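You operate a simulated robot arm through the tools that you are given. There is no shell and no other tool. Be economical: measure what you need, move in short steps, check, and stop when the job is done.

The job below is to be done with a simulated robot arm. You get a single attempt, and the scene is never put back.

Task
Scoop powder from the overfull blue pot back into its box down to MAX, then set the valve to HIGH.
Fine: no scoop back into the pot; spill nothing; scoop back; lid closed and latched before the valve opens. Set down upright: grey scoop.

It is judged by the outcome, as a careful person would: the job done as asked, and still so three seconds after it is handed in. It fails if anything else is knocked over, pushed out of place, dropped, spilled or broken. Lids that push on must go on centred and level and be pressed home; caps that screw on are set level and turned clockwise until they are tight.

Robot
A 6-joint arm with a fingered hand on a trunk, on a base that drives. Base frame: it is fixed to the floor where the robot stands at the start and does not move with it; the origin is under the middle of the robot, x ahead of it, y to its left, z up. Units: m, rad, N and s.
With the tool pointing down near the work surface it reaches from about 0.1 to 0.52 m from the robot's upright axis, wherever it stands. Its first joint turns from -2.897 to 2.897 rad. Places, roughly: blue pot [0.5, -0.1, 0.4]; lid latch [0.3, 0, 0.6]; pot lid [0.5, -0.1, 0.6]; powder box [0.2, -0.4, 0.7]; valve lever [0.5, -0.4, 1.1]. Payload 3.1 kg.
The tool frame sits at the grasp point between the pads (the TCP): z along the fingers, y along the line on which they close. The tips reach 0.022 m beyond it. Largest opening 0.132 m; the body of the gripper starts 0.06 m behind the TCP. The gripper is a hand of 4 fingers: y runs from the thumb to the fingers, the wrist lies at [0, 0, -0.218] in the tool frame, and closing takes about 1.5 s.
Orientation is that of the tool frame in the base frame, as [roll, pitch, yaw] about the fixed x, y, z axes, in that order (R = Rz(yaw) Ry(pitch) Rx(roll)). With the fingers straight down and closing along the base's y, the tool's x points along the base's -x, its y along +y and its z along -z.

Tools
- The arm moves only by the tool arm_command. Its argument "motion" is a list of rows, each a list of 3 entries, a list of its own where there are three numbers: the shift along the tool's x, y, z in units of 20 mm (1.0 is 20 mm), then the turn, a rotation vector about the tool's x, y, z in units of 8 degrees (1.0 is 8 degrees), then the opening in per cent of the stroke, from 0 (shut) to 100 (fully open). In form: [[[dx, dy, dz], [wx, wy, wz], grip], ...]. A call has 1 to 12 rows; each row shifts and turns the commanded pose from where the row before left it, along the tool's axes as they then stand. A call with a number of a shift or a turn outside -1 to 1 is refused whole. Rows are played at 5 a second. More than 0.05 m and 0.15 rad between two rows, or a gripper value outside its range, and nothing of the call is played. Where a pose cannot be reached the arm comes as near as it can. A force on the tool above 90 N (or 10 N above the force at the start of the call, whichever is more), or a blocked arm, ends the call early, and 0.2 s more pass. The fingers move at their own pace (about 0.153 m/s each) and stop on an object; they squeeze with about 33 N. The grip force told is the motor's: it shows also when the fingers shut on nothing. Time passes only in rows, and 0.2 s behind the last, so rows that do not move let the fingers close. The reply holds the time, the measured pose of the TCP, the force on the tool along the base axes, the opening and the grip force, in the units named above and with some noise, with the torque about the TCP (base axes, N m) and any sound that the robot's microphone picked up.
- Cameras (640 x 400 px; columns grow to the right, rows downward): "scene" is now at [-0, 0.082, 1.558]; the picture's right is [-0.73, -0.68, 0.00], its down [-0.52, 0.56, -0.64] and it looks along [0.43, -0.47, -0.77] (base axes); focal length 261 px, centre (320, 200). "wrist" rides on the gripper at [0.053, -0.053, -0.084] in the tool frame; the picture's right is [0.71, 0.71, 0.00], its down [-0.53, 0.53, -0.67] and it looks along [-0.47, 0.47, 0.74] (tool axes); focal length 247 px, centre (320, 200). There is no depth. A picture from a camera that has moved, and an enlarged one, comes with that camera's place and axes in the base frame and with its lens. The place of the scene camera against the robot may be out by one fixed shift of up to 0.018 m in any direction.
- grab_frame(camera): a new picture of that camera. No time passes.
- raise_lower(by): slides the trunk up (or, below 0, down) by that many m; the arm and the scene camera ride with it, the base frame stays. It gives what a move gives, with no picture.
- drive_base(legs): drives the robot by 1 to 6 legs, each [ahead, left, turn to the left] in m, m and rad, along the robot's own axes; the way and the turn of a leg run together, so that a leg with both is an arc; at most 1.5 m and 3.142 rad a leg. The arm and the cameras ride along, it lands a little off, and it stops where it bumps. It gives what a move gives.
- hand_shape(shape): the hand has 4 fingers and takes this shape, open, in about a second: jaw (thumb against the fingers, like two jaws); tri (thumb and two fingers); tip (a fingertip pinch); poke (one finger out to press); point (the index stretched); flat (the hand flat); cup (the hand cupped); fist (a fist). The gripper value then closes the fingers along that shape, each until it touches; the sizes above hold for jaw. It gives what a move gives, with no picture.
- head_to(pan, tilt): turns the head with the scene camera to pan (to the left, within 2.705 rad either way) and tilt (down, from -0.506 to 1.204), counted from straight ahead of the robot. It gives what a move gives.
- inspect(camera, box): a new picture of the part [left, top, right, bottom] of that camera's present view, enlarged. No time passes.
- hand_in(): hands the job in; it is judged then, once.

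Work in short steps. Places have to be worked out from the pictures, the camera data and where the tool is seen: move nearer, look again, correct. Check each grasp and each placing, and mend what went wrong. You have 120 turns and 78 pictures in all, those below and enlarged ones among them. Open the gripper and draw the arm clear of the work before you hand the job in, unless the task says otherwise; then end with one line.

The tools are called after ">>>" as name(argument=value, ...) on one line, values as JSON. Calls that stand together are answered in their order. arm_command: Moves the arm, as the interface text tells. Its arguments: {"type":"object","properties":{"motion":{"type":"array"}},"required":["motion"]} The other tools are called the same way: raise_lower (by) slides the trunk up or down; hand_shape (shape) gives the hand a shape; drive_base (legs) drives the base; head_to (pan, tilt) turns the head that bears the scene camera; grab_frame (camera) takes a picture; inspect (camera, box) takes an enlarged picture of a part of a camera's view; hand_in () hands the job in.

At the start:

```text
time: 0.0
tool_pos: [0.3456, -0.1931, 1.2831]
orientation: [3.141, 0.001, -3.141]
contact_force: [-0.6, 0.7, 0.6]
torque: [-0.05, 0.02, 0.02]
grip_width: 0.1318
grip_force: 0.0
shape: jaw
trunk travel left (down, up): [-0.247, 0.139]
robot x, y, heading: [0.0009, -0.0, -0.004]
head pan, tilt: [-0.822, 0.878]
```

scene: 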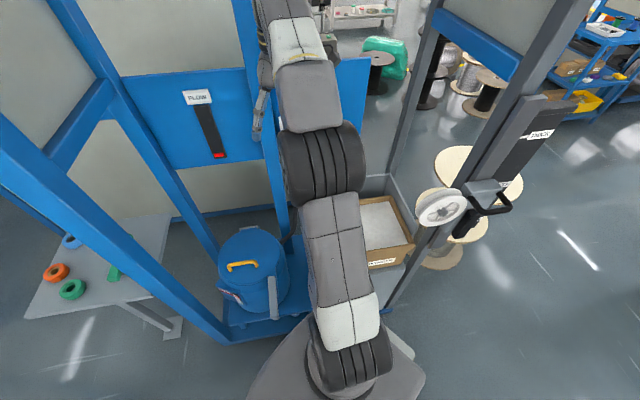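
wrist: 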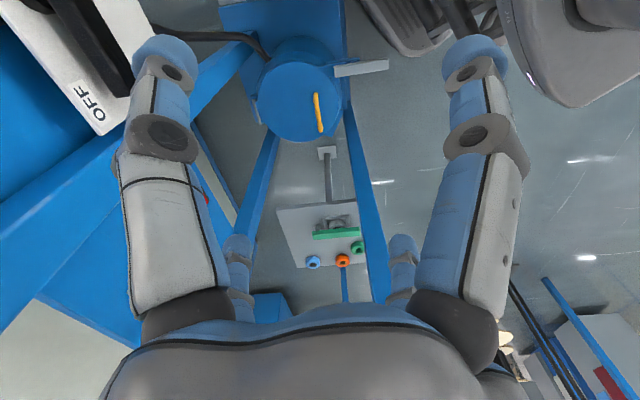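

The scene shows the blue pot with a lid (yellow handle), a powder box on the right, and panels behind. I'll enlarge the parts for detail.

>>> inspect(camera="scene", box=[170, 200, 330, 350])

>>> inspect(camera="scene", box=[340, 160, 480, 290])

>>> inspect(camera="scene", box=[110, 60, 290, 220])

```text
2.67 times, centred on (250, 275) of scene
camera zoom: at [0.0, 0.082, 1.558], right [-0.73, -0.68, 0.0], down [-0.52, 0.56, -0.64], along [0.43, -0.47, -0.77], focal length 696 px, centre (507, 0)
```

zoom: 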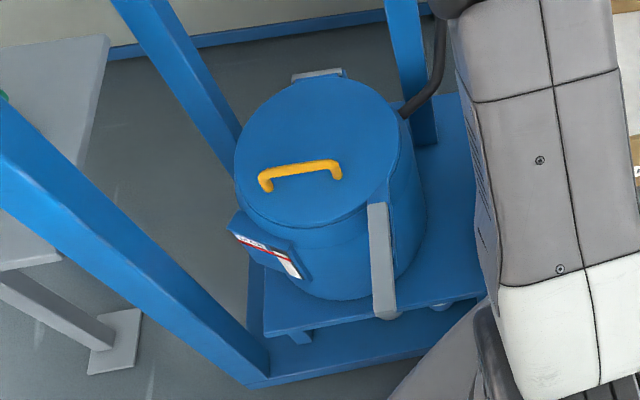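

```text
3.08 times, centred on (410, 225) of scene
camera zoom: at [0.0, 0.082, 1.558], right [-0.73, -0.68, 0.0], down [-0.52, 0.56, -0.64], along [0.43, -0.47, -0.77], focal length 803 px, centre (43, 123)
```

zoom: 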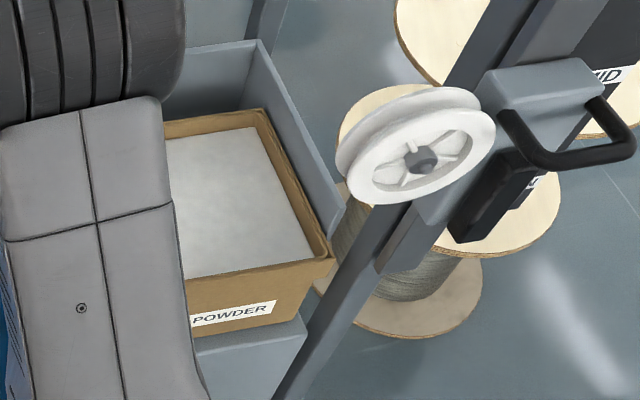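

```text
2.50 times, centred on (200, 140) of scene
camera zoom: at [0.0, 0.082, 1.558], right [-0.73, -0.68, 0.0], down [-0.52, 0.56, -0.64], along [0.43, -0.47, -0.77], focal length 652 px, centre (620, 350)
```

zoom: 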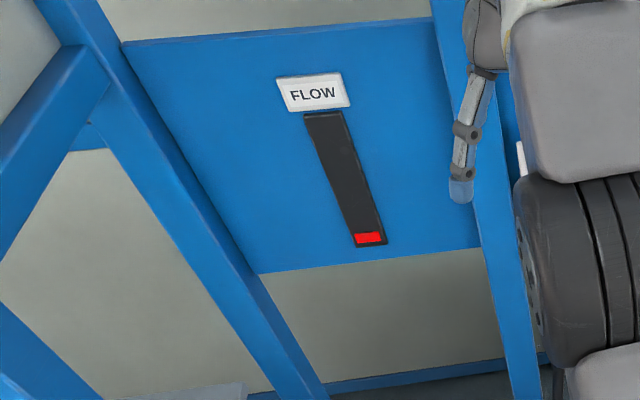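

I need a wider look: pan the head right to the slide and pulley marked "…ID", and left too.

>>> head_to(pan=-1.5, tilt=0.7)

>>> grab_frame(camera="scene")

>>> head_to(pan=-0.2, tilt=0.5)

>>> grab_frame(camera="scene")

```text
time: 1.1
tool_pos: [0.3467, -0.1933, 1.282]
orientation: [3.142, 0.001, 3.14]
contact_force: [0.6, 0.4, 0.7]
torque: [-0.01, -0.02, 0.01]
grip_width: 0.1319
grip_force: 0.1
shape: jaw
trunk travel left (down, up): [-0.247, 0.139]
robot x, y, heading: [0.0024, -0.0004, -0.002]
head pan, tilt: [-1.499, 0.7]
```

```text
72 pictures are left
camera scene: at [-0.046, 0.0535, 1.5724], right [-1.0, -0.07, 0.0], down [-0.05, 0.64, -0.76], along [0.06, -0.76, -0.64], focal length 261 px, centre (320, 200)
```

scene: 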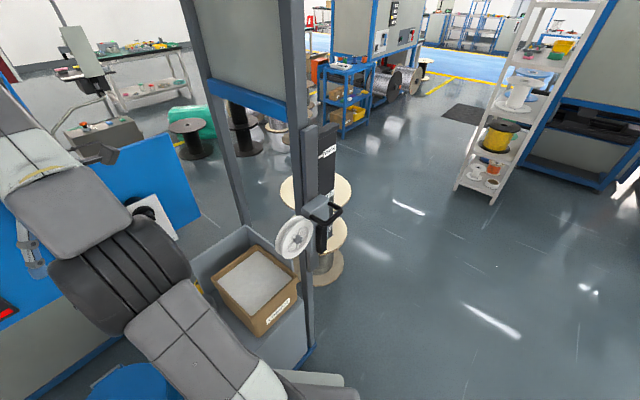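

```text
time: 2.5
tool_pos: [0.3461, -0.194, 1.2829]
orientation: [3.141, -0.001, 3.14]
contact_force: [0.4, 0.3, 0.5]
torque: [0.01, -0.01, 0.02]
grip_width: 0.1318
grip_force: 0.0
shape: jaw
trunk travel left (down, up): [-0.247, 0.139]
robot x, y, heading: [-0.0046, -0.0034, -0.001]
head pan, tilt: [-0.201, 0.499]
```

```text
71 pictures are left
camera scene: at [0.0369, 0.12, 1.5901], right [-0.2, -0.98, 0.0], down [-0.47, 0.1, -0.88], along [0.86, -0.18, -0.48], focal length 261 px, centre (320, 200)
```

scene: 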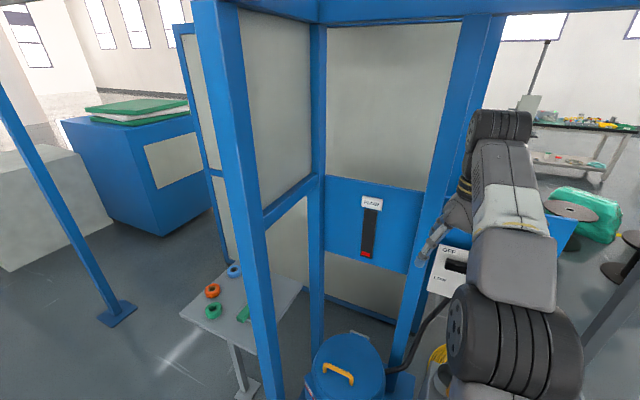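

Now I'll enlarge the slide/handle rig and the valve plate, after which I'll move the arm aside.

>>> inspect(camera="scene", box=[290, 180, 480, 400])

>>> head_to(pan=-1.5, tilt=0.9)

>>> inspect(camera="scene", box=[180, 60, 380, 260])

```text
1.82 times, centred on (385, 290) of scene
camera zoom: at [0.0369, 0.12, 1.5901], right [-0.2, -0.98, 0.0], down [-0.47, 0.1, -0.88], along [0.86, -0.18, -0.48], focal length 474 px, centre (202, 36)
```

zoom: 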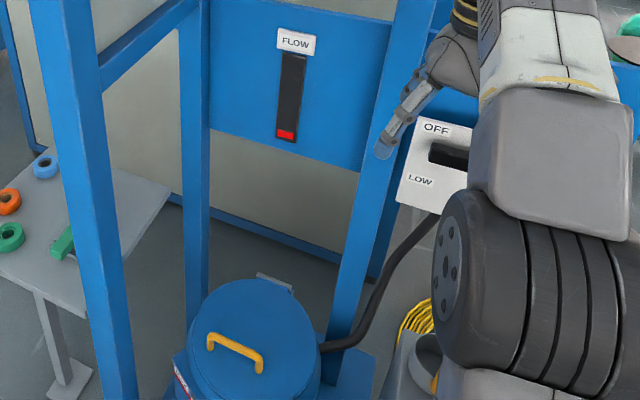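

```text
time: 4.0
tool_pos: [0.3467, -0.1948, 1.2826]
orientation: [3.142, -0.001, 3.141]
contact_force: [-0.4, -0.3, -0.7]
torque: [0.02, 0.01, -0.02]
grip_width: 0.1318
grip_force: 0.2
shape: jaw
trunk travel left (down, up): [-0.247, 0.139]
robot x, y, heading: [0.0014, 0.0012, 0.003]
head pan, tilt: [-1.499, 0.901]
```

```text
2.00 times, centred on (280, 160) of scene
camera zoom: at [-0.0467, 0.0629, 1.5563], right [-1.0, -0.07, 0.0], down [-0.06, 0.78, -0.62], along [0.04, -0.62, -0.78], focal length 522 px, centre (400, 280)
```

zoom: 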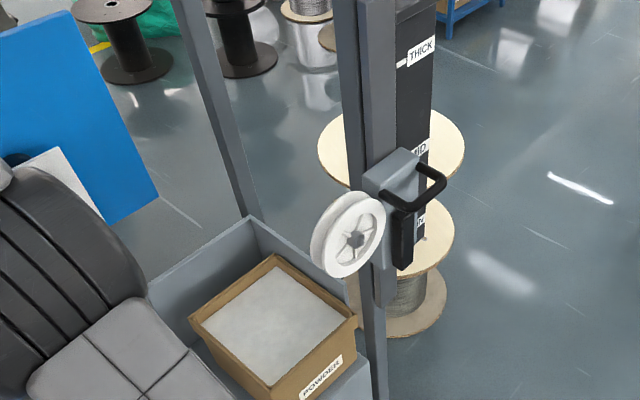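

No grey scoop seen yet; the arm hides part of the scene. I'll swing the tool left (+y) about 0.24 m, keeping x short of the front-left post.

>>> arm_command(motion=[[[0.3, 1, 0], [0, 0, 0], 100], [[0.3, 1, 0], [0, 0, 0], 100], [[0.3, 1, 0], [0, 0, 0], 100], [[0.3, 1, 0], [0, 0, 0], 100], [[0.3, 1, 0], [0, 0, 0], 100], [[0.3, 1, 0], [0, 0, 0], 100], [[0.3, 1, 0], [0, 0, 0], 100], [[0.3, 1, 0], [0, 0, 0], 100], [[0, 1, 0], [0, 0, 0], 100], [[0, 1, 0], [0, 0, 0], 100], [[0, 1, 0], [0, 0, 0], 100], [[0, 1, 0], [0, 0, 0], 100]])

>>> grab_frame(camera="scene")

>>> head_to(pan=-0.75, tilt=0.75)

>>> grab_frame(camera="scene")

```text
time: 6.6
tool_pos: [0.298, 0.0497, 1.2841]
orientation: [3.142, 0.0, -3.141]
contact_force: [-0.5, -1.2, 0.3]
torque: [0.0, -0.01, -0.02]
grip_width: 0.1321
grip_force: 0.0
shape: jaw
trunk travel left (down, up): [-0.247, 0.139]
robot x, y, heading: [0.0007, -0.0028, -0.002]
head pan, tilt: [-1.499, 0.901]
```

```text
68 pictures are left
camera scene: at [-0.0468, 0.0634, 1.5562], right [-1.0, -0.07, 0.0], down [-0.06, 0.78, -0.62], along [0.04, -0.62, -0.78], focal length 261 px, centre (320, 200)
```

scene: 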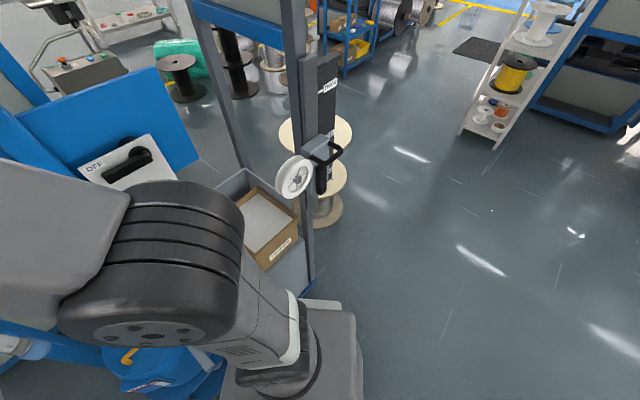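

```text
time: 7.7
tool_pos: [0.2977, 0.0475, 1.2835]
orientation: [-3.141, 0.0, -3.141]
contact_force: [-0.1, 1.0, 0.1]
torque: [0.02, 0.0, -0.06]
grip_width: 0.132
grip_force: 0.1
shape: jaw
trunk travel left (down, up): [-0.247, 0.139]
robot x, y, heading: [0.0032, 0.0003, 0.0]
head pan, tilt: [-0.75, 0.75]
```

```text
67 pictures are left
camera scene: at [0.0083, 0.0817, 1.5681], right [-0.68, -0.73, 0.0], down [-0.5, 0.47, -0.73], along [0.53, -0.5, -0.68], focal length 261 px, centre (320, 200)
```

scene: 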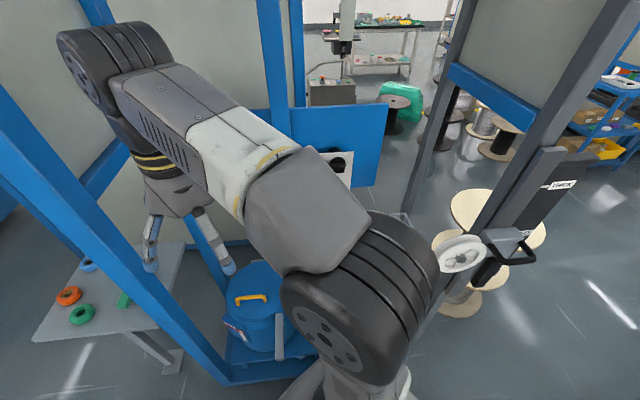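

The elbow still hides the middle. I'll swing the arm further left so the head sees the pot, box and valve unhindered.

>>> arm_command(motion=[[[0.6, 1, 0], [0, 0, 0], 100], [[0.6, 1, 0], [0, 0, 0], 100], [[0.8, 1, 0], [0, 0, 0], 100], [[0.8, 1, 0], [0, 0, 0], 100], [[0.8, 1, 0], [0, 0, 0], 100], [[0.8, 1, 0], [0, 0, 0], 100], [[0.8, 1, 0], [0, 0, 0], 100], [[0.8, 1, 0], [0, 0, 0], 100], [[1, 1, 0], [0, 0, 0], 100], [[1, 1, 0], [0, 0, 0], 100], [[1, 1, 0], [0, 0, 0], 100], [[1, 1, 0], [0, 0, 0], 100]])

>>> arm_command(motion=[[[1, 1, 0], [0, 0, 0], 100], [[1, 1, 0], [0, 0, 0], 100], [[1, 1, 0], [0, 0, 0], 100], [[1, 0.6, 0], [0, 0, 0], 100]])

>>> grab_frame(camera="scene")

```text
time: 10.3
tool_pos: [0.098, 0.284, 1.2811]
orientation: [-3.139, 0.001, -3.141]
contact_force: [-0.3, 0.6, 1.1]
torque: [0.01, -0.01, -0.01]
grip_width: 0.132
grip_force: 0.1
shape: jaw
trunk travel left (down, up): [-0.247, 0.139]
robot x, y, heading: [0.0006, 0.0011, 0.003]
head pan, tilt: [-0.75, 0.75]
```

```text
time: 11.3
tool_pos: [0.0176, 0.3572, 1.2798]
orientation: [-3.141, 0.003, 3.142]
contact_force: [0.2, 0.9, -0.5]
torque: [0.02, 0.03, -0.01]
grip_width: 0.1321
grip_force: 0.0
shape: jaw
trunk travel left (down, up): [-0.247, 0.139]
robot x, y, heading: [-0.0005, -0.0004, 0.003]
head pan, tilt: [-0.75, 0.75]
```

```text
66 pictures are left
camera scene: at [0.0079, 0.0821, 1.5681], right [-0.68, -0.73, 0.0], down [-0.5, 0.47, -0.73], along [0.54, -0.5, -0.68], focal length 261 px, centre (320, 200)
```

scene: 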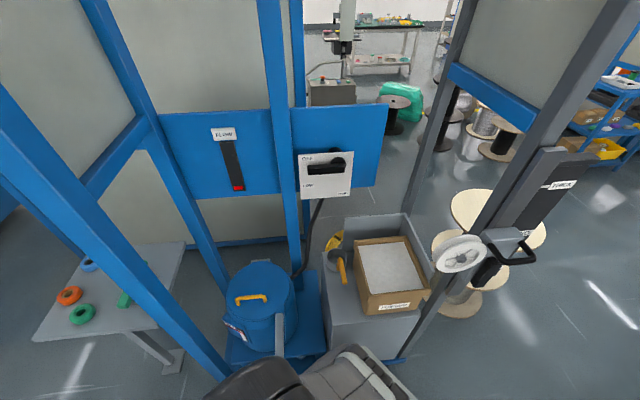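

Clear view now: there's a scoop with an orange handle beside the box. I'll enlarge it, the pot and the valve.

>>> inspect(camera="scene", box=[300, 200, 450, 330])

>>> inspect(camera="scene", box=[210, 240, 340, 370])

>>> inspect(camera="scene", box=[280, 130, 370, 210])

```text
3.08 times, centred on (375, 265) of scene
camera zoom: at [0.0079, 0.0821, 1.5681], right [-0.68, -0.73, 0.0], down [-0.5, 0.47, -0.73], along [0.54, -0.5, -0.68], focal length 803 px, centre (151, 0)
```

zoom: 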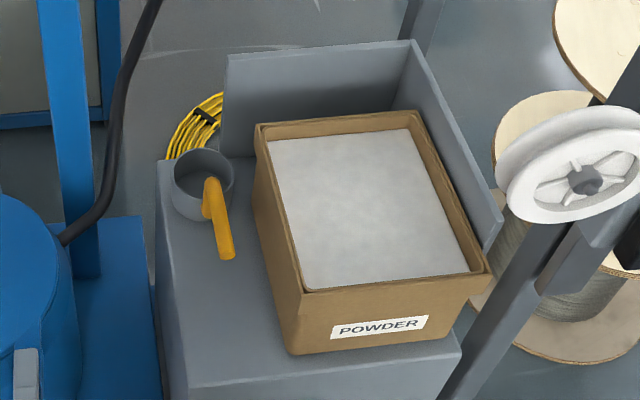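

```text
3.08 times, centred on (275, 305) of scene
camera zoom: at [0.0079, 0.0821, 1.5681], right [-0.68, -0.73, 0.0], down [-0.5, 0.47, -0.73], along [0.54, -0.5, -0.68], focal length 803 px, centre (458, -123)
```

zoom: 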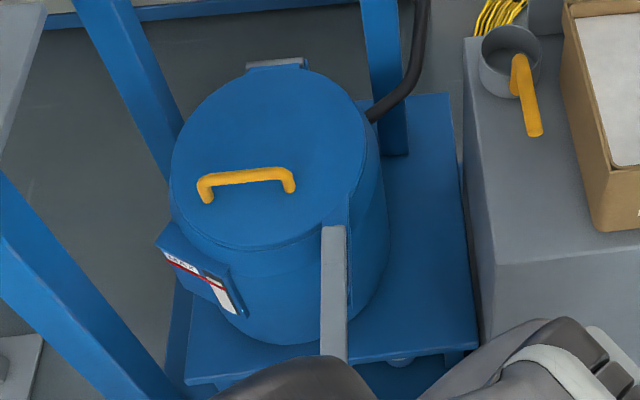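

```text
5.00 times, centred on (325, 170) of scene
camera zoom: at [0.0079, 0.0821, 1.5681], right [-0.68, -0.73, 0.0], down [-0.5, 0.47, -0.73], along [0.54, -0.5, -0.68], focal length 1305 px, centre (295, 350)
```

zoom: 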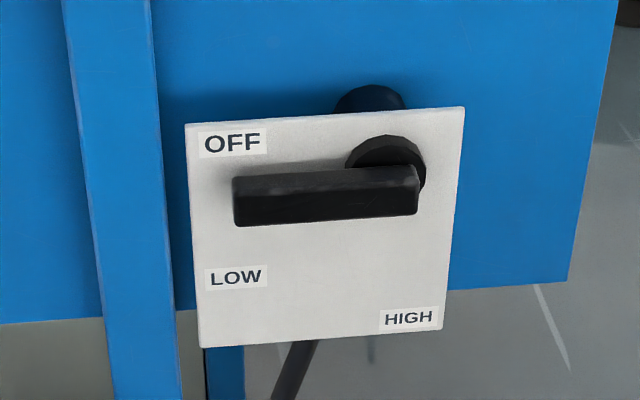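

The pot's hinge is at the far side, about (0.65,-0.17,0.62), with the lid centre near (0.54,-0.08). The latch bar juts toward me, ending near (0.31,-0.01,0.6). I'll lower the hand and turn it to look closely with the wrist camera.

>>> arm_command(motion=[[[0, 0, 1], [0, 0, 1], 100], [[0, 0, 1], [0, 0, 1], 100], [[0, 0, 1], [0, 0, 1], 100], [[0, 0, 1], [0, 0, 1], 100], [[0, 0, 1], [0, 0, 1], 100], [[0, 0, 1], [0, 0, 1], 100], [[0, 0, 1], [0, 0, 1], 100], [[0, 0, 1], [0, 0, 1], 100], [[0, 0, 1], [0, 0, 1], 100], [[0, 0, 1], [0, 0, 1], 100], [[0, 0, 1], [0, 0, 1], 100], [[0, 0, 1], [0, 0, 0.25], 100]])

>>> arm_command(motion=[[[-1, 0.6, 1], [0, 0, 0], 100], [[-1, 0.6, 1], [0, 0, 0], 100], [[-1, 0.6, 1], [0, 0, 0], 100], [[-1, 0.6, 1], [0, 0, 0], 100], [[-1, 0.6, 1], [0, 0, 0], 100], [[-1, 0.6, 1], [0, 0, 0], 100], [[-1, 0.6, 1], [0, 0, 0], 100], [[-1, 0.6, 1], [0, 0, 0], 100]])

>>> grab_frame(camera="wrist")

```text
time: 13.9
tool_pos: [0.0194, 0.3589, 1.0436]
orientation: [3.141, -0.001, 1.568]
contact_force: [0.2, 1.5, -0.2]
torque: [0.0, -0.03, -0.02]
grip_width: 0.1318
grip_force: 0.1
shape: jaw
trunk travel left (down, up): [-0.247, 0.139]
robot x, y, heading: [0.0012, -0.0026, -0.001]
head pan, tilt: [-0.75, 0.75]
```

```text
time: 15.6
tool_pos: [0.1163, 0.2303, 0.8982]
orientation: [3.115, -0.065, 1.57]
contact_force: [-2.7, 45.4, -11.6]
torque: [-0.29, -0.09, -0.18]
grip_width: 0.109
grip_force: 0.2
shape: jaw
trunk travel left (down, up): [-0.247, 0.139]
robot x, y, heading: [0.0001, -0.0008, -0.002]
head pan, tilt: [-0.75, 0.75]
stopped in row 8: the force on the tool passed its limit at 119 N (the readings are from after the stop); the commanded pose is now the measured one
```

```text
62 pictures are left
camera wrist: at [0.0609, 0.2785, 0.9831], right [0.71, 0.7, 0.06], down [0.51, -0.57, 0.65], along [0.49, -0.43, -0.76], focal length 247 px, centre (320, 200)
```

wrist: 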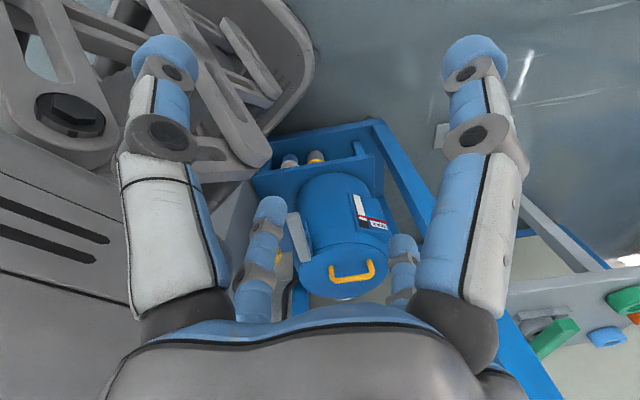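

The finger touched the robot's own trunk; I back off to +y and go forward, at a bigger distance from the trunk.

>>> arm_command(motion=[[[1, 0.5, 0], [0, 0, 0], 100], [[1, 1, 0], [0, 0, 0], 100], [[0, 1, 0], [0, 0, 0], 100], [[0, 1, 0], [0, 0, 0], 100], [[0, 1, 0], [0, 0, 0], 100], [[0, 1, 0], [0, 0, 0], 100]])

>>> grab_frame(camera="wrist")

```text
time: 17.0
tool_pos: [0.2234, 0.2639, 0.899]
orientation: [3.124, -0.044, 1.569]
contact_force: [0.8, 0.2, 0.8]
torque: [-0.01, 0.02, 0.0]
grip_width: 0.1321
grip_force: 0.1
shape: jaw
trunk travel left (down, up): [-0.247, 0.139]
robot x, y, heading: [0.0012, 0.0022, -0.0]
head pan, tilt: [-0.75, 0.75]
```

```text
61 pictures are left
camera wrist: at [0.1697, 0.3144, 0.9838], right [0.71, 0.7, 0.04], down [0.51, -0.56, 0.65], along [0.48, -0.44, -0.76], focal length 247 px, centre (320, 200)
```

wrist: 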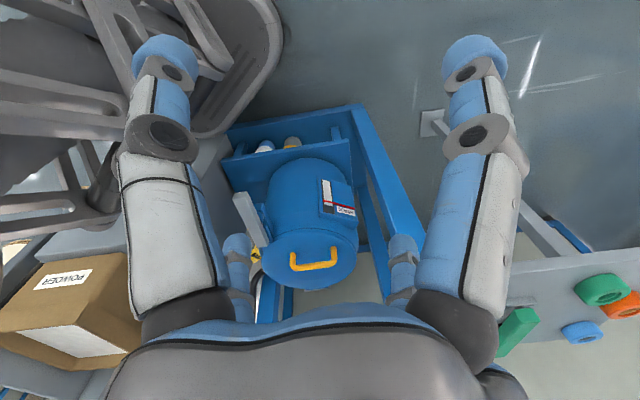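

>>> inspect(camera="wrist", box=[210, 130, 370, 300])

```text
2.35 times, centred on (290, 215) of wrist
camera zoom: at [0.1697, 0.3144, 0.9838], right [0.71, 0.7, 0.04], down [0.51, -0.56, 0.65], along [0.48, -0.44, -0.76], focal length 581 px, centre (391, 165)
```

zoom: 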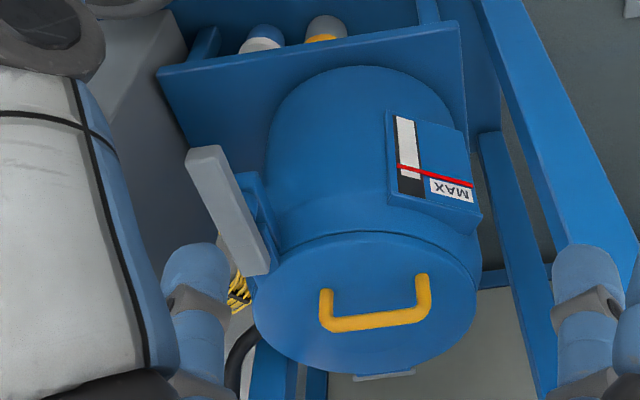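

The gauge shows powder slightly above the red MAX line. The latch bar lies horizontal at z≈0.60 from (0.415,-0.09) to (0.30,-0.01). I'll go closer to see its mechanism.

>>> arm_command(motion=[[[0, 1, 0.5], [0, 0, 0], 100], [[0, 1, 0.5], [0, 0, 0], 100], [[0, 1, 0.5], [0, 0, 0], 100], [[-0.5, 1, 0.5], [0, 0, 0], 100], [[-1, 0.5, 0.5], [0, 0, 0], 100], [[-1, 0, 0.5], [0, 0, 0], 100], [[-1, 0, 0.5], [0, 0, 0], 100], [[-1, 0, 0.5], [0, 0, 0], 100], [[-1, 0, 0], [0, 0, 0], 100]])

>>> grab_frame(camera="wrist")

```text
time: 19.0
tool_pos: [0.3166, 0.1584, 0.8158]
orientation: [3.123, -0.046, 1.568]
contact_force: [-0.1, -0.4, -0.2]
torque: [0.02, 0.02, -0.02]
grip_width: 0.1317
grip_force: 0.0
shape: jaw
trunk travel left (down, up): [-0.247, 0.139]
robot x, y, heading: [-0.0005, 0.0026, 0.002]
head pan, tilt: [-0.75, 0.75]
```

```text
59 pictures are left
camera wrist: at [0.2627, 0.2081, 0.9008], right [0.71, 0.7, 0.04], down [0.51, -0.56, 0.65], along [0.49, -0.44, -0.76], focal length 247 px, centre (320, 200)
```

wrist: 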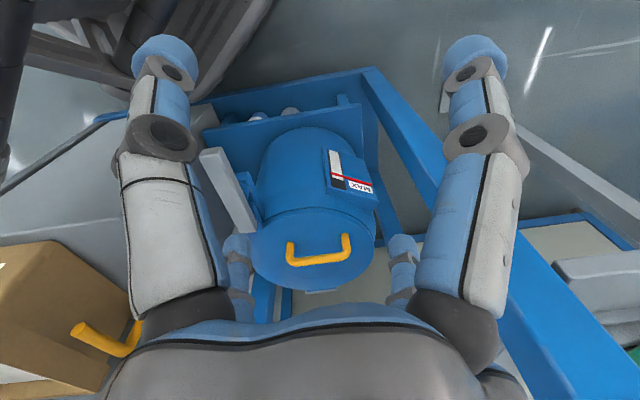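

>>> inspect(camera="wrist", box=[190, 140, 290, 280])

>>> inspect(camera="wrist", box=[300, 140, 390, 200])

```text
2.86 times, centred on (240, 210) of wrist
camera zoom: at [0.2627, 0.2081, 0.9008], right [0.71, 0.7, 0.04], down [0.51, -0.56, 0.65], along [0.49, -0.44, -0.76], focal length 706 px, centre (549, 171)
```

zoom: 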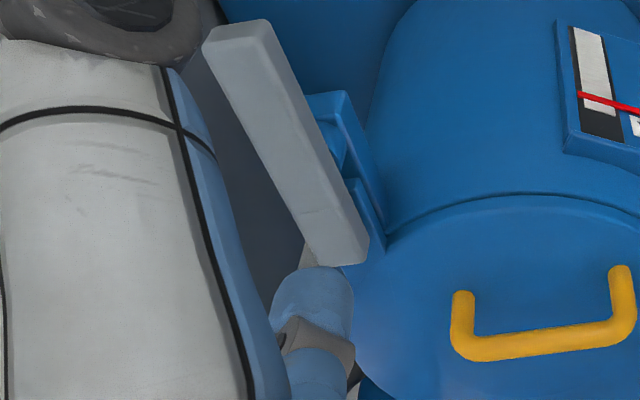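

```text
6.67 times, centred on (345, 170) of wrist
camera zoom: at [0.2627, 0.2081, 0.9008], right [0.71, 0.7, 0.04], down [0.51, -0.56, 0.65], along [0.49, -0.44, -0.76], focal length 1646 px, centre (153, 400)
```

zoom: 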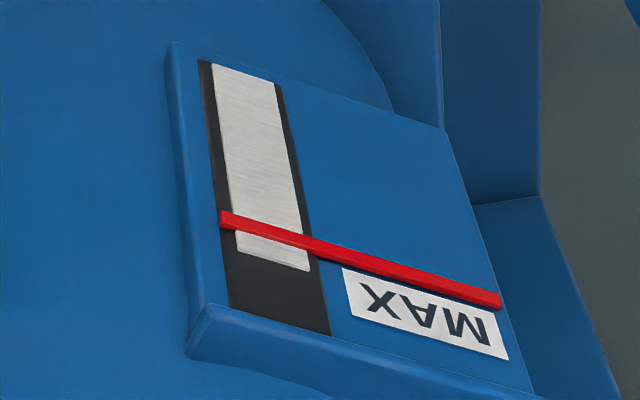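

The latch looks like a lever on a bracket at the pot's right-front, lying out horizontally; its state is unclear. I'll turn the hand to align with the handle (closing along the hinge direction), move in to the right, then drive a little forward for reach.

>>> arm_command(motion=[[[-1, 0, 0], [0, 0, 1], 100], [[-1, 0, 0], [0, 0, 1], 100], [[-1, 0, 0], [0, 0, 1], 100], [[-1, 0, 0], [0, 0, 1], 100], [[-1, 0, 0], [0, 0, 0.75], 100]])

>>> drive_base(legs=[[0.08, 0, 0]])

>>> grab_frame(camera="wrist")

>>> grab_frame(camera="scene")

```text
time: 20.2
tool_pos: [0.2876, 0.0635, 0.8109]
orientation: [-3.131, -0.047, 0.905]
contact_force: [0.2, 0.1, -0.8]
torque: [0.02, -0.01, -0.03]
grip_width: 0.132
grip_force: 0.1
shape: jaw
trunk travel left (down, up): [-0.247, 0.139]
robot x, y, heading: [-0.0013, -0.0021, -0.005]
head pan, tilt: [-0.75, 0.75]
```

```text
time: 21.3
tool_pos: [0.3296, 0.061, 0.8134]
orientation: [-3.13, -0.048, 0.841]
contact_force: [0.1, -0.3, -0.1]
torque: [-0.01, -0.01, -0.01]
grip_width: 0.1316
grip_force: 0.1
shape: jaw
trunk travel left (down, up): [-0.247, 0.139]
robot x, y, heading: [0.0383, 0.0141, -0.063]
head pan, tilt: [-0.75, 0.75]
```

```text
56 pictures are left
camera wrist: at [0.3241, 0.1331, 0.8989], right [1.0, 0.05, 0.03], down [0.03, -0.77, 0.64], along [0.05, -0.64, -0.77], focal length 247 px, centre (320, 200)
```

wrist: 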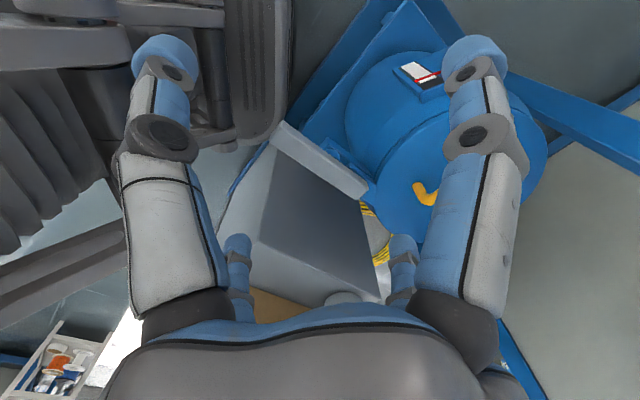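

```text
55 pictures are left
camera scene: at [0.0518, 0.0986, 1.5681], right [-0.73, -0.68, 0.0], down [-0.47, 0.5, -0.73], along [0.5, -0.53, -0.68], focal length 261 px, centre (320, 200)
```

scene: 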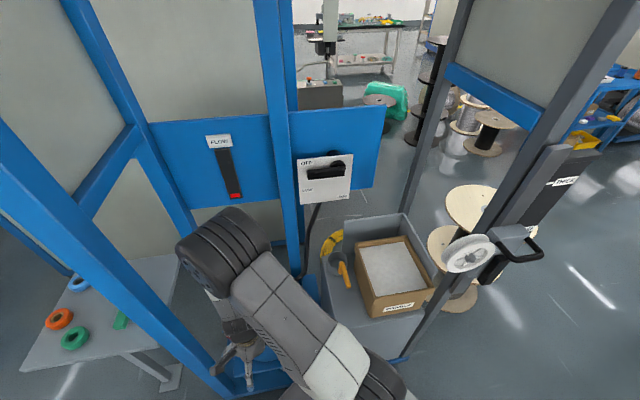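

The base bumped after 4 cm; things appear unmoved (latch inner end still at (0.41,-0.09)). I'll back off a centimetre to leave contact, and zoom in on the latch from this angle.

>>> drive_base(legs=[[-0.012, 0, 0.02]])

>>> inspect(camera="wrist", box=[250, 60, 450, 220])

```text
time: 22.1
tool_pos: [0.3177, 0.0666, 0.8119]
orientation: [-3.128, -0.048, 0.857]
contact_force: [-0.3, -0.1, -0.6]
torque: [-0.02, -0.02, -0.01]
grip_width: 0.1321
grip_force: 0.1
shape: jaw
trunk travel left (down, up): [-0.247, 0.139]
robot x, y, heading: [0.03, 0.0172, -0.048]
head pan, tilt: [-0.75, 0.75]
```

```text
2.50 times, centred on (350, 140) of wrist
camera zoom: at [0.3107, 0.1386, 0.8987], right [1.0, 0.07, 0.02], down [0.04, -0.77, 0.64], along [0.06, -0.63, -0.77], focal length 617 px, centre (245, 350)
```

zoom: 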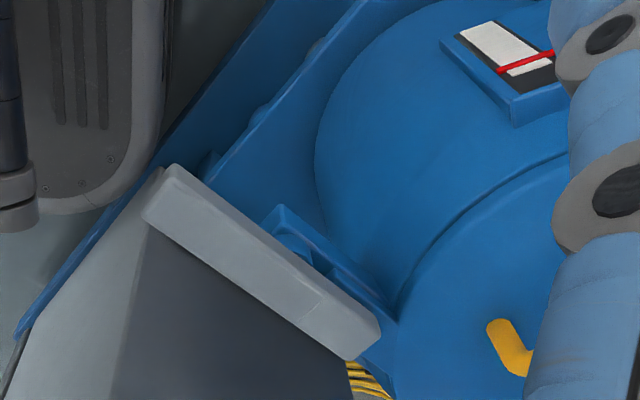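

The lever pivots at its inner end on the bracket. I'll level the hand and move above the lid handle (~(0.525,-0.045)), to test whether the lid is free.

>>> arm_command(motion=[[[0.2, 1, 0.3], [-0.1, -0.34, 0], 100], [[0.2, 1, 0.3], [0, 0, 0], 100], [[0.2, 1, 0.3], [0, 0, 0], 100], [[0.2, 1, 0.3], [0, 0, 0], 100], [[0.2, 1, 0.3], [0, 0, 0], 100], [[0.2, 1, 0.3], [0, 0, 0], 100], [[0.2, 1, 0.3], [0, 0, 0], 100], [[0.2, 1, 0.3], [0, 0, 0], 100], [[0.2, 1, 0.3], [0, 0, 0], 100]])

>>> grab_frame(camera="wrist")

```text
time: 24.1
tool_pos: [0.4708, -0.0205, 0.7608]
orientation: [-3.141, 0.003, 0.859]
contact_force: [-0.5, -0.3, -0.4]
torque: [-0.02, -0.02, 0.0]
grip_width: 0.132
grip_force: 0.0
shape: jaw
out of reach, approached as far as the arm can: row 1
trunk travel left (down, up): [-0.247, 0.139]
robot x, y, heading: [0.0274, 0.0165, -0.039]
head pan, tilt: [-0.75, 0.75]
```

```text
53 pictures are left
camera wrist: at [0.4661, 0.0567, 0.8441], right [1.0, 0.07, 0.0], down [0.05, -0.74, 0.67], along [0.05, -0.67, -0.74], focal length 247 px, centre (320, 200)
```

wrist: 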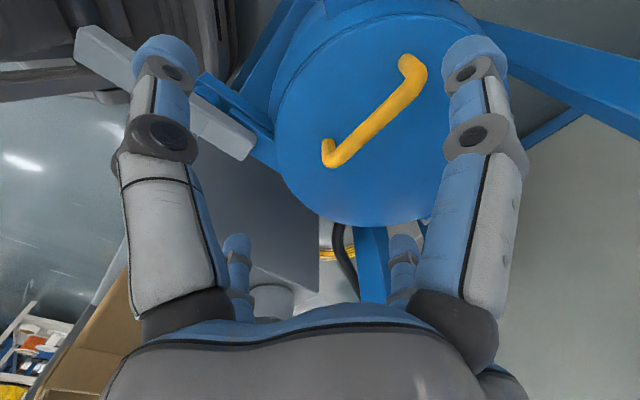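

Handle ends at about (0.539,0.005) and (0.484,-0.078); centre (0.511,-0.037). I align yaw and descend over it part way.

>>> arm_command(motion=[[[0.2, 1, 0], [0, 0, -0.9], 100], [[0.2, 1, 1], [0, 0, 0], 100], [[0, 0, 1], [0, 0, 0], 100], [[0, 0, 1], [0, 0, 0], 100], [[0, 0, 1], [0, 0, 0], 100], [[0, 0, 1], [0, 0, 0], 100], [[0, 0, 1], [0, 0, 0], 100]])

>>> grab_frame(camera="wrist")

```text
time: 25.6
tool_pos: [0.5074, -0.036, 0.6393]
orientation: [3.141, 0.001, 0.985]
contact_force: [-0.3, -0.2, 0.1]
torque: [0.02, -0.01, -0.01]
grip_width: 0.132
grip_force: 0.0
shape: jaw
trunk travel left (down, up): [-0.247, 0.139]
robot x, y, heading: [0.028, 0.0189, -0.049]
head pan, tilt: [-0.75, 0.75]
```

```text
52 pictures are left
camera wrist: at [0.4929, 0.039, 0.7225], right [0.98, 0.2, 0.0], down [0.15, -0.73, 0.67], along [0.13, -0.66, -0.74], focal length 247 px, centre (320, 200)
```

wrist: 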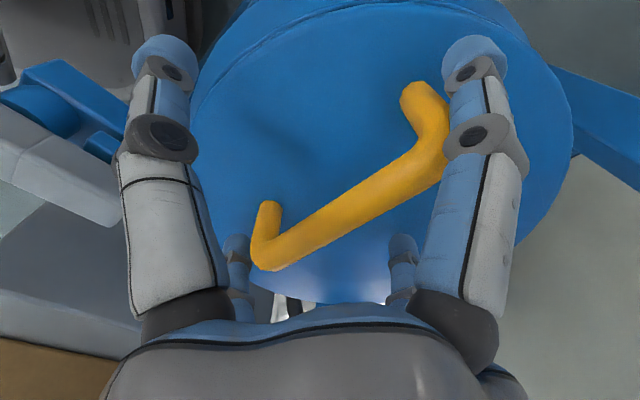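

Handle is well aligned and nearly at TCP height. Small correction, 12 mm lower, then close on the bar.

>>> arm_command(motion=[[[0.5, 0.35, 0.3], [0, 0, 0], 100], [[0, 0, 0.3], [0, 0, 0], 60], [[0, 0, 0], [0, 0, 0], 20], [[0, 0, 0], [0, 0, 0], 0], [[0, 0, 0], [0, 0, 0], 0], [[0, 0, 0], [0, 0, 0], 0], [[0, 0, 0], [0, 0, 0], 0], [[0, 0, 0], [0, 0, 0], 0]])

>>> grab_frame(camera="wrist")

```text
time: 27.4
tool_pos: [0.5203, -0.0323, 0.6284]
orientation: [3.139, -0.001, 0.985]
contact_force: [7.7, -9.9, 3.7]
torque: [0.12, -0.31, 0.72]
grip_width: 0.0331
grip_force: 33.2
shape: jaw
trunk travel left (down, up): [-0.247, 0.139]
robot x, y, heading: [0.0249, 0.0163, -0.049]
head pan, tilt: [-0.75, 0.75]
```

```text
51 pictures are left
camera wrist: at [0.5054, 0.0411, 0.7118], right [0.98, 0.2, 0.0], down [0.15, -0.73, 0.67], along [0.13, -0.66, -0.74], focal length 247 px, centre (320, 200)
```

wrist: 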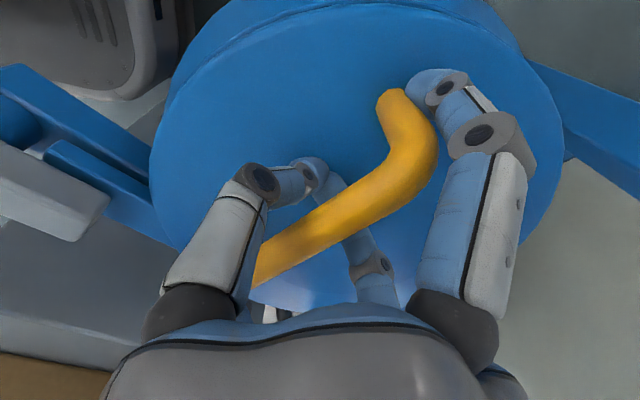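

Grip holds the bar (width 33 mm). Now a gentle lift test of 1 cm.

>>> arm_command(motion=[[[0, 0, -0.2], [0, 0, 0], 0], [[0, 0, -0.2], [0, 0, 0], 0], [[0, 0, -0.2], [0, 0, 0], 0]])

>>> grab_frame(camera="wrist")

```text
time: 28.2
tool_pos: [0.5208, -0.0347, 0.6331]
orientation: [-3.131, 0.006, 0.985]
contact_force: [12.3, -15.5, -43.6]
torque: [0.26, -0.54, 0.92]
grip_width: 0.0343
grip_force: 32.8
shape: jaw
trunk travel left (down, up): [-0.247, 0.139]
robot x, y, heading: [0.0308, 0.0175, -0.047]
head pan, tilt: [-0.75, 0.75]
```

```text
50 pictures are left
camera wrist: at [0.5066, 0.0405, 0.7181], right [0.98, 0.2, -0.01], down [0.15, -0.73, 0.67], along [0.12, -0.65, -0.75], focal length 247 px, centre (320, 200)
```

wrist: 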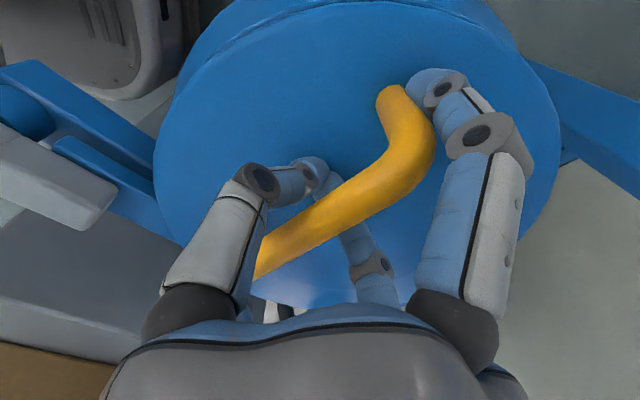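

44 N resistance after 5 mm: the lid is latched. I lower, release the handle, and rise clear to go work the lever.

>>> arm_command(motion=[[[0, 0, 0.2], [0, 0, 0], 0], [[0, 0, 0.2], [0, 0, 0], 0], [[0, 0, 0.2], [0, 0, 0], 50], [[0, 0, 0], [0, 0, 0], 100], [[0, 0, 0], [0, 0, 0], 100], [[0, 0, 0], [0, 0, 0], 100], [[0, 0, 0], [0, 0, 0], 100], [[0, 0, -0.5], [0, 0, 0], 100], [[0, 0, -1], [0, 0, 0], 100], [[0, 0, -1], [0, 0, 0], 100], [[0, 0, -1], [0, 0, 0], 100], [[0, 0, -1], [0, 0, 0], 100]])

```text
time: 30.9
tool_pos: [0.5197, -0.0338, 0.7191]
orientation: [3.141, 0.002, 0.985]
contact_force: [-0.5, 0.1, -0.4]
torque: [0.01, 0.01, 0.02]
grip_width: 0.1319
grip_force: 0.0
shape: jaw
trunk travel left (down, up): [-0.247, 0.139]
robot x, y, heading: [0.0264, 0.0188, -0.045]
head pan, tilt: [-0.75, 0.75]
```

Move back above the lever's outer end (~(0.305,-0.02)), then turn 90° so the fingers close across the bar.

>>> arm_command(motion=[[[-0.54, -0.93, -0.2], [0, 0, 0], 100], [[-0.54, -0.93, 0], [0, 0, 0], 100], [[-0.54, -0.93, 0], [0, 0, 0], 100], [[-0.54, -0.93, 0], [0, 0, 0], 100], [[-0.54, -0.93, 0], [0, 0, 0], 100], [[-0.54, -0.93, 0], [0, 0, 0], 100], [[-0.54, -0.93, 0], [0, 0, 0], 100], [[-0.54, -0.93, 0], [0, 0, 0], 100], [[-0.54, -0.93, 0], [0, 0, 0], 100], [[-0.54, -0.93, 0], [0, 0, 0], 100]])

>>> arm_command(motion=[[[0, 0, 0], [0, 0, -1], 80], [[0, 0, 0], [0, 0, -1], 80], [[0, 0, 0], [0, 0, -1], 80], [[0, 0, 0], [0, 0, -1], 80], [[0, 0, 0], [0, 0, -1], 80], [[0, 0, 0], [0, 0, -1], 80], [[0, 0, 0], [0, 0, -1], 80], [[0, 0, 0], [0, 0, -1], 80], [[0, 0, 0], [0, 0, -1], 80], [[0, 0, 0], [0, 0, -1], 80], [[0, 0, 0], [0, 0, -1], 80], [[0, 0, 0], [0, 0, -0.25], 80]])

>>> grab_frame(camera="wrist")

```text
time: 33.0
tool_pos: [0.3059, -0.0209, 0.7218]
orientation: [3.141, 0.001, 0.985]
contact_force: [-0.5, 0.3, -0.2]
torque: [-0.03, 0.01, 0.0]
grip_width: 0.1321
grip_force: 0.1
shape: jaw
trunk travel left (down, up): [-0.247, 0.139]
robot x, y, heading: [0.0283, 0.0146, -0.054]
head pan, tilt: [-0.75, 0.75]
```

```text
time: 35.6
tool_pos: [0.3051, -0.0205, 0.7229]
orientation: [-3.14, 0.001, 2.558]
contact_force: [0.0, 1.2, 0.0]
torque: [-0.02, 0.02, 0.01]
grip_width: 0.1058
grip_force: 0.0
shape: jaw
trunk travel left (down, up): [-0.247, 0.139]
robot x, y, heading: [0.0271, 0.0167, -0.051]
head pan, tilt: [-0.75, 0.75]
```

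```text
49 pictures are left
camera wrist: at [0.2322, -0.0337, 0.8055], right [-0.2, 0.98, 0.0], down [0.73, 0.15, 0.67], along [0.65, 0.13, -0.74], focal length 247 px, centre (320, 200)
```

wrist: 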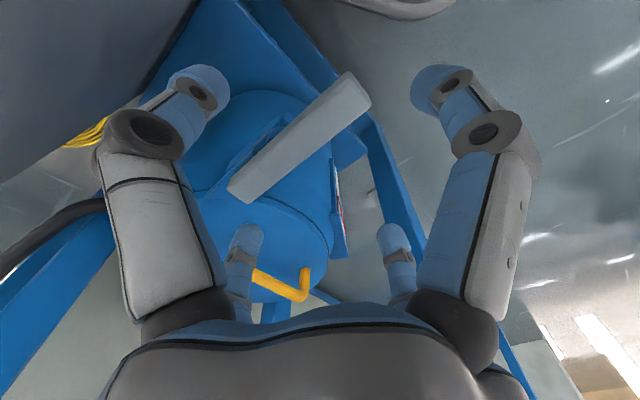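

The bar is aligned with the hand; I shift 1 cm in tool y, descend to z≈0.605 and close on the lever.

>>> arm_command(motion=[[[0, 0.5, 0.9], [0, 0, 0], 80], [[0, 0, 1], [0, 0, 0], 80], [[0, 0, 1], [0, 0, 0], 80], [[0, 0, 1], [0, 0, 0], 80], [[0, 0, 1], [0, 0, 0], 80], [[0, 0, 1], [0, 0, 0], 80], [[0, 0, 0], [0, 0, 0], 40], [[0, 0, 0], [0, 0, 0], 0], [[0, 0, 0], [0, 0, 0], 0], [[0, 0, 0], [0, 0, 0], 0], [[0, 0, 0], [0, 0, 0], 0]])

>>> grab_frame(camera="wrist")

```text
time: 36.8
tool_pos: [0.3172, -0.0133, 0.6374]
orientation: [3.129, 0.026, 2.54]
contact_force: [-14.6, -11.6, 78.9]
torque: [-2.82, -3.51, -0.94]
grip_width: 0.1015
grip_force: 0.0
shape: jaw
trunk travel left (down, up): [-0.247, 0.139]
robot x, y, heading: [0.0276, 0.0167, -0.045]
head pan, tilt: [-0.75, 0.75]
stopped in row 5: the force on the tool passed its limit at 102 N (the readings are from after the stop); the commanded pose is now the measured one
```

```text
48 pictures are left
camera wrist: at [0.2407, -0.0264, 0.7188], right [-0.18, 0.98, -0.01], down [0.71, 0.14, 0.69], along [0.68, 0.12, -0.72], focal length 247 px, centre (320, 200)
```

wrist: 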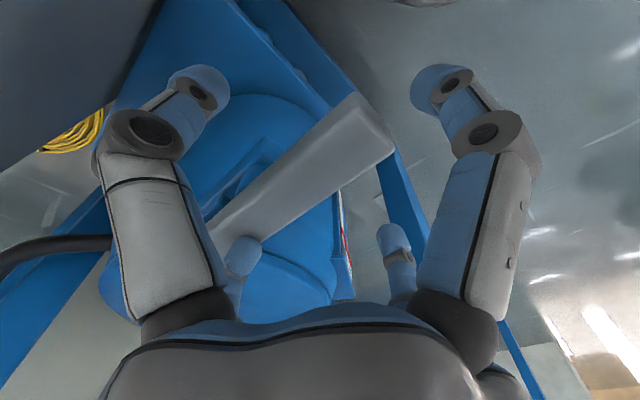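

In this hand the four digits are spread in a cross, so one landed on the bar. I retreat upward and try the "tip" pinch shape, then look.

>>> arm_command(motion=[[[0, 0, -0.5], [0, 0, 0], 80], [[0, 0, -1], [0.05, 0.15, 0], 80], [[0, 0, -1], [0, 0, 0], 80], [[0, 0, -1], [0, 0, 0], 80]])

>>> hand_shape(shape="tip")

>>> grab_frame(camera="wrist")

```text
time: 37.8
tool_pos: [0.3158, -0.0105, 0.7033]
orientation: [-3.141, -0.005, 2.548]
contact_force: [0.1, -0.3, 1.1]
torque: [0.0, -0.01, 0.0]
grip_width: 0.1059
grip_force: 0.0
shape: jaw
trunk travel left (down, up): [-0.247, 0.139]
robot x, y, heading: [0.0262, 0.0164, -0.048]
head pan, tilt: [-0.75, 0.75]
```

```text
time: 38.7
tool_pos: [0.3146, -0.0109, 0.7036]
orientation: [-3.141, -0.005, 2.549]
contact_force: [0.1, 0.1, -0.4]
torque: [-0.02, 0.02, 0.02]
grip_width: 0.1319
grip_force: 0.1
shape: tip
trunk travel left (down, up): [-0.247, 0.139]
robot x, y, heading: [0.0248, 0.0173, -0.043]
head pan, tilt: [-0.75, 0.75]
```

```text
47 pictures are left
camera wrist: at [0.2415, -0.0249, 0.7868], right [-0.19, 0.98, 0.0], down [0.73, 0.14, 0.67], along [0.65, 0.13, -0.75], focal length 247 px, centre (320, 200)
```

wrist: 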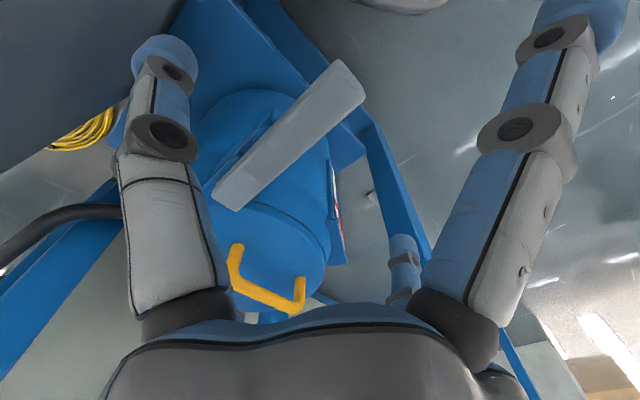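

Now only thumb and one finger face each other across the bar, the others splayed. I descend to z≈0.61 and pinch.

>>> arm_command(motion=[[[0, 0, 1], [0, 0, 0], 80], [[0, 0, 1], [0, 0, 0], 80], [[0, 0, 1], [0, 0, 0], 80], [[0, 0, 0.8], [0, 0, 0], 80], [[0, 0, 0.8], [0, 0, 0], 80]])

>>> grab_frame(camera="wrist")

```text
time: 40.1
tool_pos: [0.3145, -0.0096, 0.6173]
orientation: [3.134, 0.013, 2.548]
contact_force: [-32.8, 14.4, 85.5]
torque: [-5.22, -7.83, -0.74]
grip_width: 0.1059
grip_force: 0.0
shape: tip
trunk travel left (down, up): [-0.247, 0.139]
robot x, y, heading: [0.0258, 0.0169, -0.048]
head pan, tilt: [-0.75, 0.75]
stopped in row 5: the force on the tool passed its limit at 97 N (the readings are from after the stop); the commanded pose is now the measured one
```

```text
46 pictures are left
camera wrist: at [0.2397, -0.0223, 0.7002], right [-0.19, 0.98, 0.0], down [0.72, 0.14, 0.68], along [0.67, 0.13, -0.73], focal length 247 px, centre (320, 200)
```

wrist: 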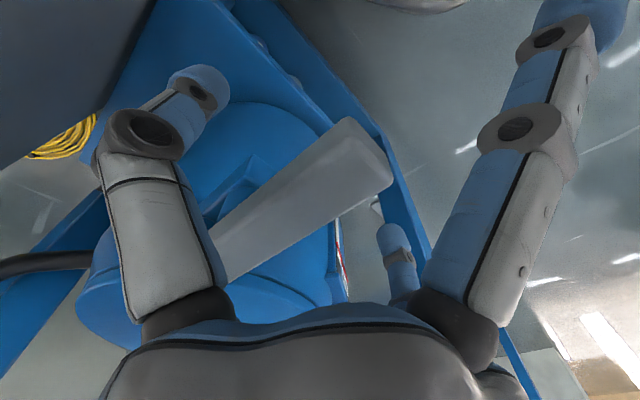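

The splayed rear finger touches the pot side; I back up. Instead I'll use "jaw" with the hand yawed 45° so the bar passes between the digit pairs.

>>> arm_command(motion=[[[0, 0, -0.5], [0, 0, 0], 80], [[0, 0, -1], [0.05, 0.1, 0], 80], [[0, 0, -1], [0, 0, 0], 80], [[0, 0, -1], [0, 0, 0], 80], [[0, 0, -1], [0, 0, 0], 80]])

>>> hand_shape(shape="jaw")

>>> arm_command(motion=[[[0.5, 0, 0], [0, 0, -1], 100], [[0, 0, 0], [0, 0, -1], 100], [[0, 0, 0], [0, 0, -1], 100], [[0, 0, 0], [0, 0, -1], 100], [[0, 0, 0], [0, 0, -1], 100], [[0, 0, 0], [0, 0, -0.6], 100]])

>>> grab_frame(camera="wrist")

```text
time: 41.3
tool_pos: [0.3196, -0.0101, 0.7034]
orientation: [-3.138, -0.01, 2.549]
contact_force: [-1.0, 0.7, 0.9]
torque: [-0.02, -0.02, 0.02]
grip_width: 0.1057
grip_force: 0.0
shape: tip
trunk travel left (down, up): [-0.247, 0.139]
robot x, y, heading: [0.0274, 0.0181, -0.052]
head pan, tilt: [-0.75, 0.75]
```

```text
time: 42.2
tool_pos: [0.3197, -0.0127, 0.7032]
orientation: [-3.138, -0.01, 2.549]
contact_force: [0.2, -0.2, -0.3]
torque: [-0.01, 0.0, 0.01]
grip_width: 0.1318
grip_force: 0.0
shape: jaw
trunk travel left (down, up): [-0.247, 0.139]
robot x, y, heading: [0.0274, 0.0145, -0.045]
head pan, tilt: [-0.75, 0.75]
```

```text
time: 43.6
tool_pos: [0.3109, -0.0057, 0.7028]
orientation: [3.136, -0.009, -2.948]
contact_force: [0.7, -0.2, 0.6]
torque: [-0.02, -0.01, 0.04]
grip_width: 0.1323
grip_force: 0.0
shape: jaw
trunk travel left (down, up): [-0.247, 0.139]
robot x, y, heading: [0.0234, 0.017, -0.046]
head pan, tilt: [-0.75, 0.75]
```

```text
45 pictures are left
camera wrist: at [0.2707, -0.0675, 0.7873], right [-0.83, 0.56, 0.01], down [0.42, 0.61, 0.67], along [0.37, 0.56, -0.75], focal length 247 px, centre (320, 200)
```

wrist: 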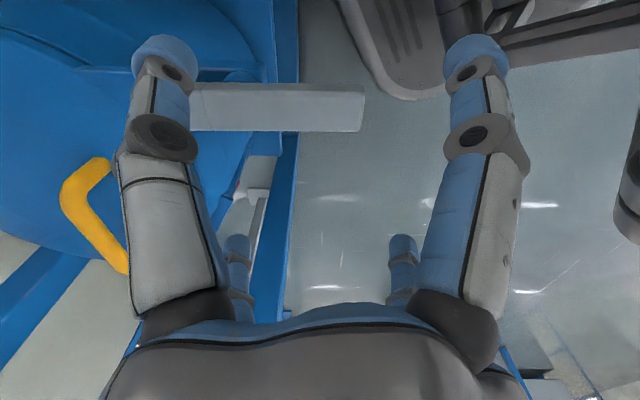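

The bar now passes between the two digit pairs. Descend 9 cm and close.

>>> arm_command(motion=[[[0, 0, 1], [0, 0, 0], 100], [[0, 0, 1], [0, 0, 0], 100], [[0, 0, 1], [0, 0, 0], 100], [[0, 0, 0.8], [0, 0, 0], 100], [[0, 0, 0.8], [0, 0, 0], 100], [[0, 0, 0], [0, 0, 0], 50], [[0, 0, 0], [0, 0, 0], 0], [[0, 0, 0], [0, 0, 0], 0], [[0, 0, 0], [0, 0, 0], 0], [[0, 0, 0], [0, 0, 0], 0], [[0, 0, 0], [0, 0, 0], 0]])

>>> grab_frame(camera="wrist")

```text
time: 46.0
tool_pos: [0.3091, -0.0061, 0.6096]
orientation: [3.135, -0.016, -2.953]
contact_force: [-1.0, -2.3, -31.5]
torque: [0.45, -0.27, -0.15]
grip_width: 0.0273
grip_force: 33.2
shape: jaw
trunk travel left (down, up): [-0.247, 0.139]
robot x, y, heading: [0.0271, 0.012, -0.047]
head pan, tilt: [-0.75, 0.75]
```

```text
44 pictures are left
camera wrist: at [0.2692, -0.0671, 0.6929], right [-0.83, 0.56, 0.01], down [0.43, 0.61, 0.66], along [0.36, 0.56, -0.75], focal length 247 px, centre (320, 200)
```

wrist: 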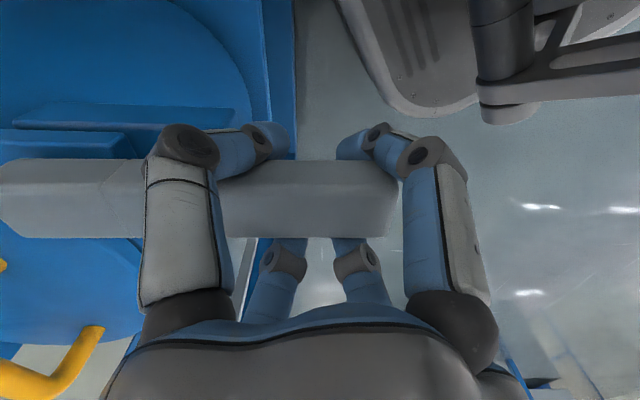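

All four digits hold the bar. Now I try raising the lever, rotating about its pivot (~0.11 m away) by about 8°.

>>> arm_command(motion=[[[0, 0, -0.38], [-0.35, 0.35, 0], 0], [[0, 0, -0.38], [-0.35, 0.35, 0], 0]])

```text
time: 46.6
tool_pos: [0.3102, -0.0029, 0.6089]
orientation: [3.084, -0.03, -2.963]
contact_force: [4.2, -33.6, -60.9]
torque: [0.29, -1.14, 0.12]
grip_width: 0.0271
grip_force: 32.6
shape: jaw
out of reach, approached as far as the arm can: row 1, 2
trunk travel left (down, up): [-0.247, 0.139]
robot x, y, heading: [0.0269, 0.0167, -0.048]
head pan, tilt: [-0.75, 0.75]
stopped in row 2: the force on the tool passed its limit at 96 N (the readings are from after the stop); the commanded pose is now the measured one
```

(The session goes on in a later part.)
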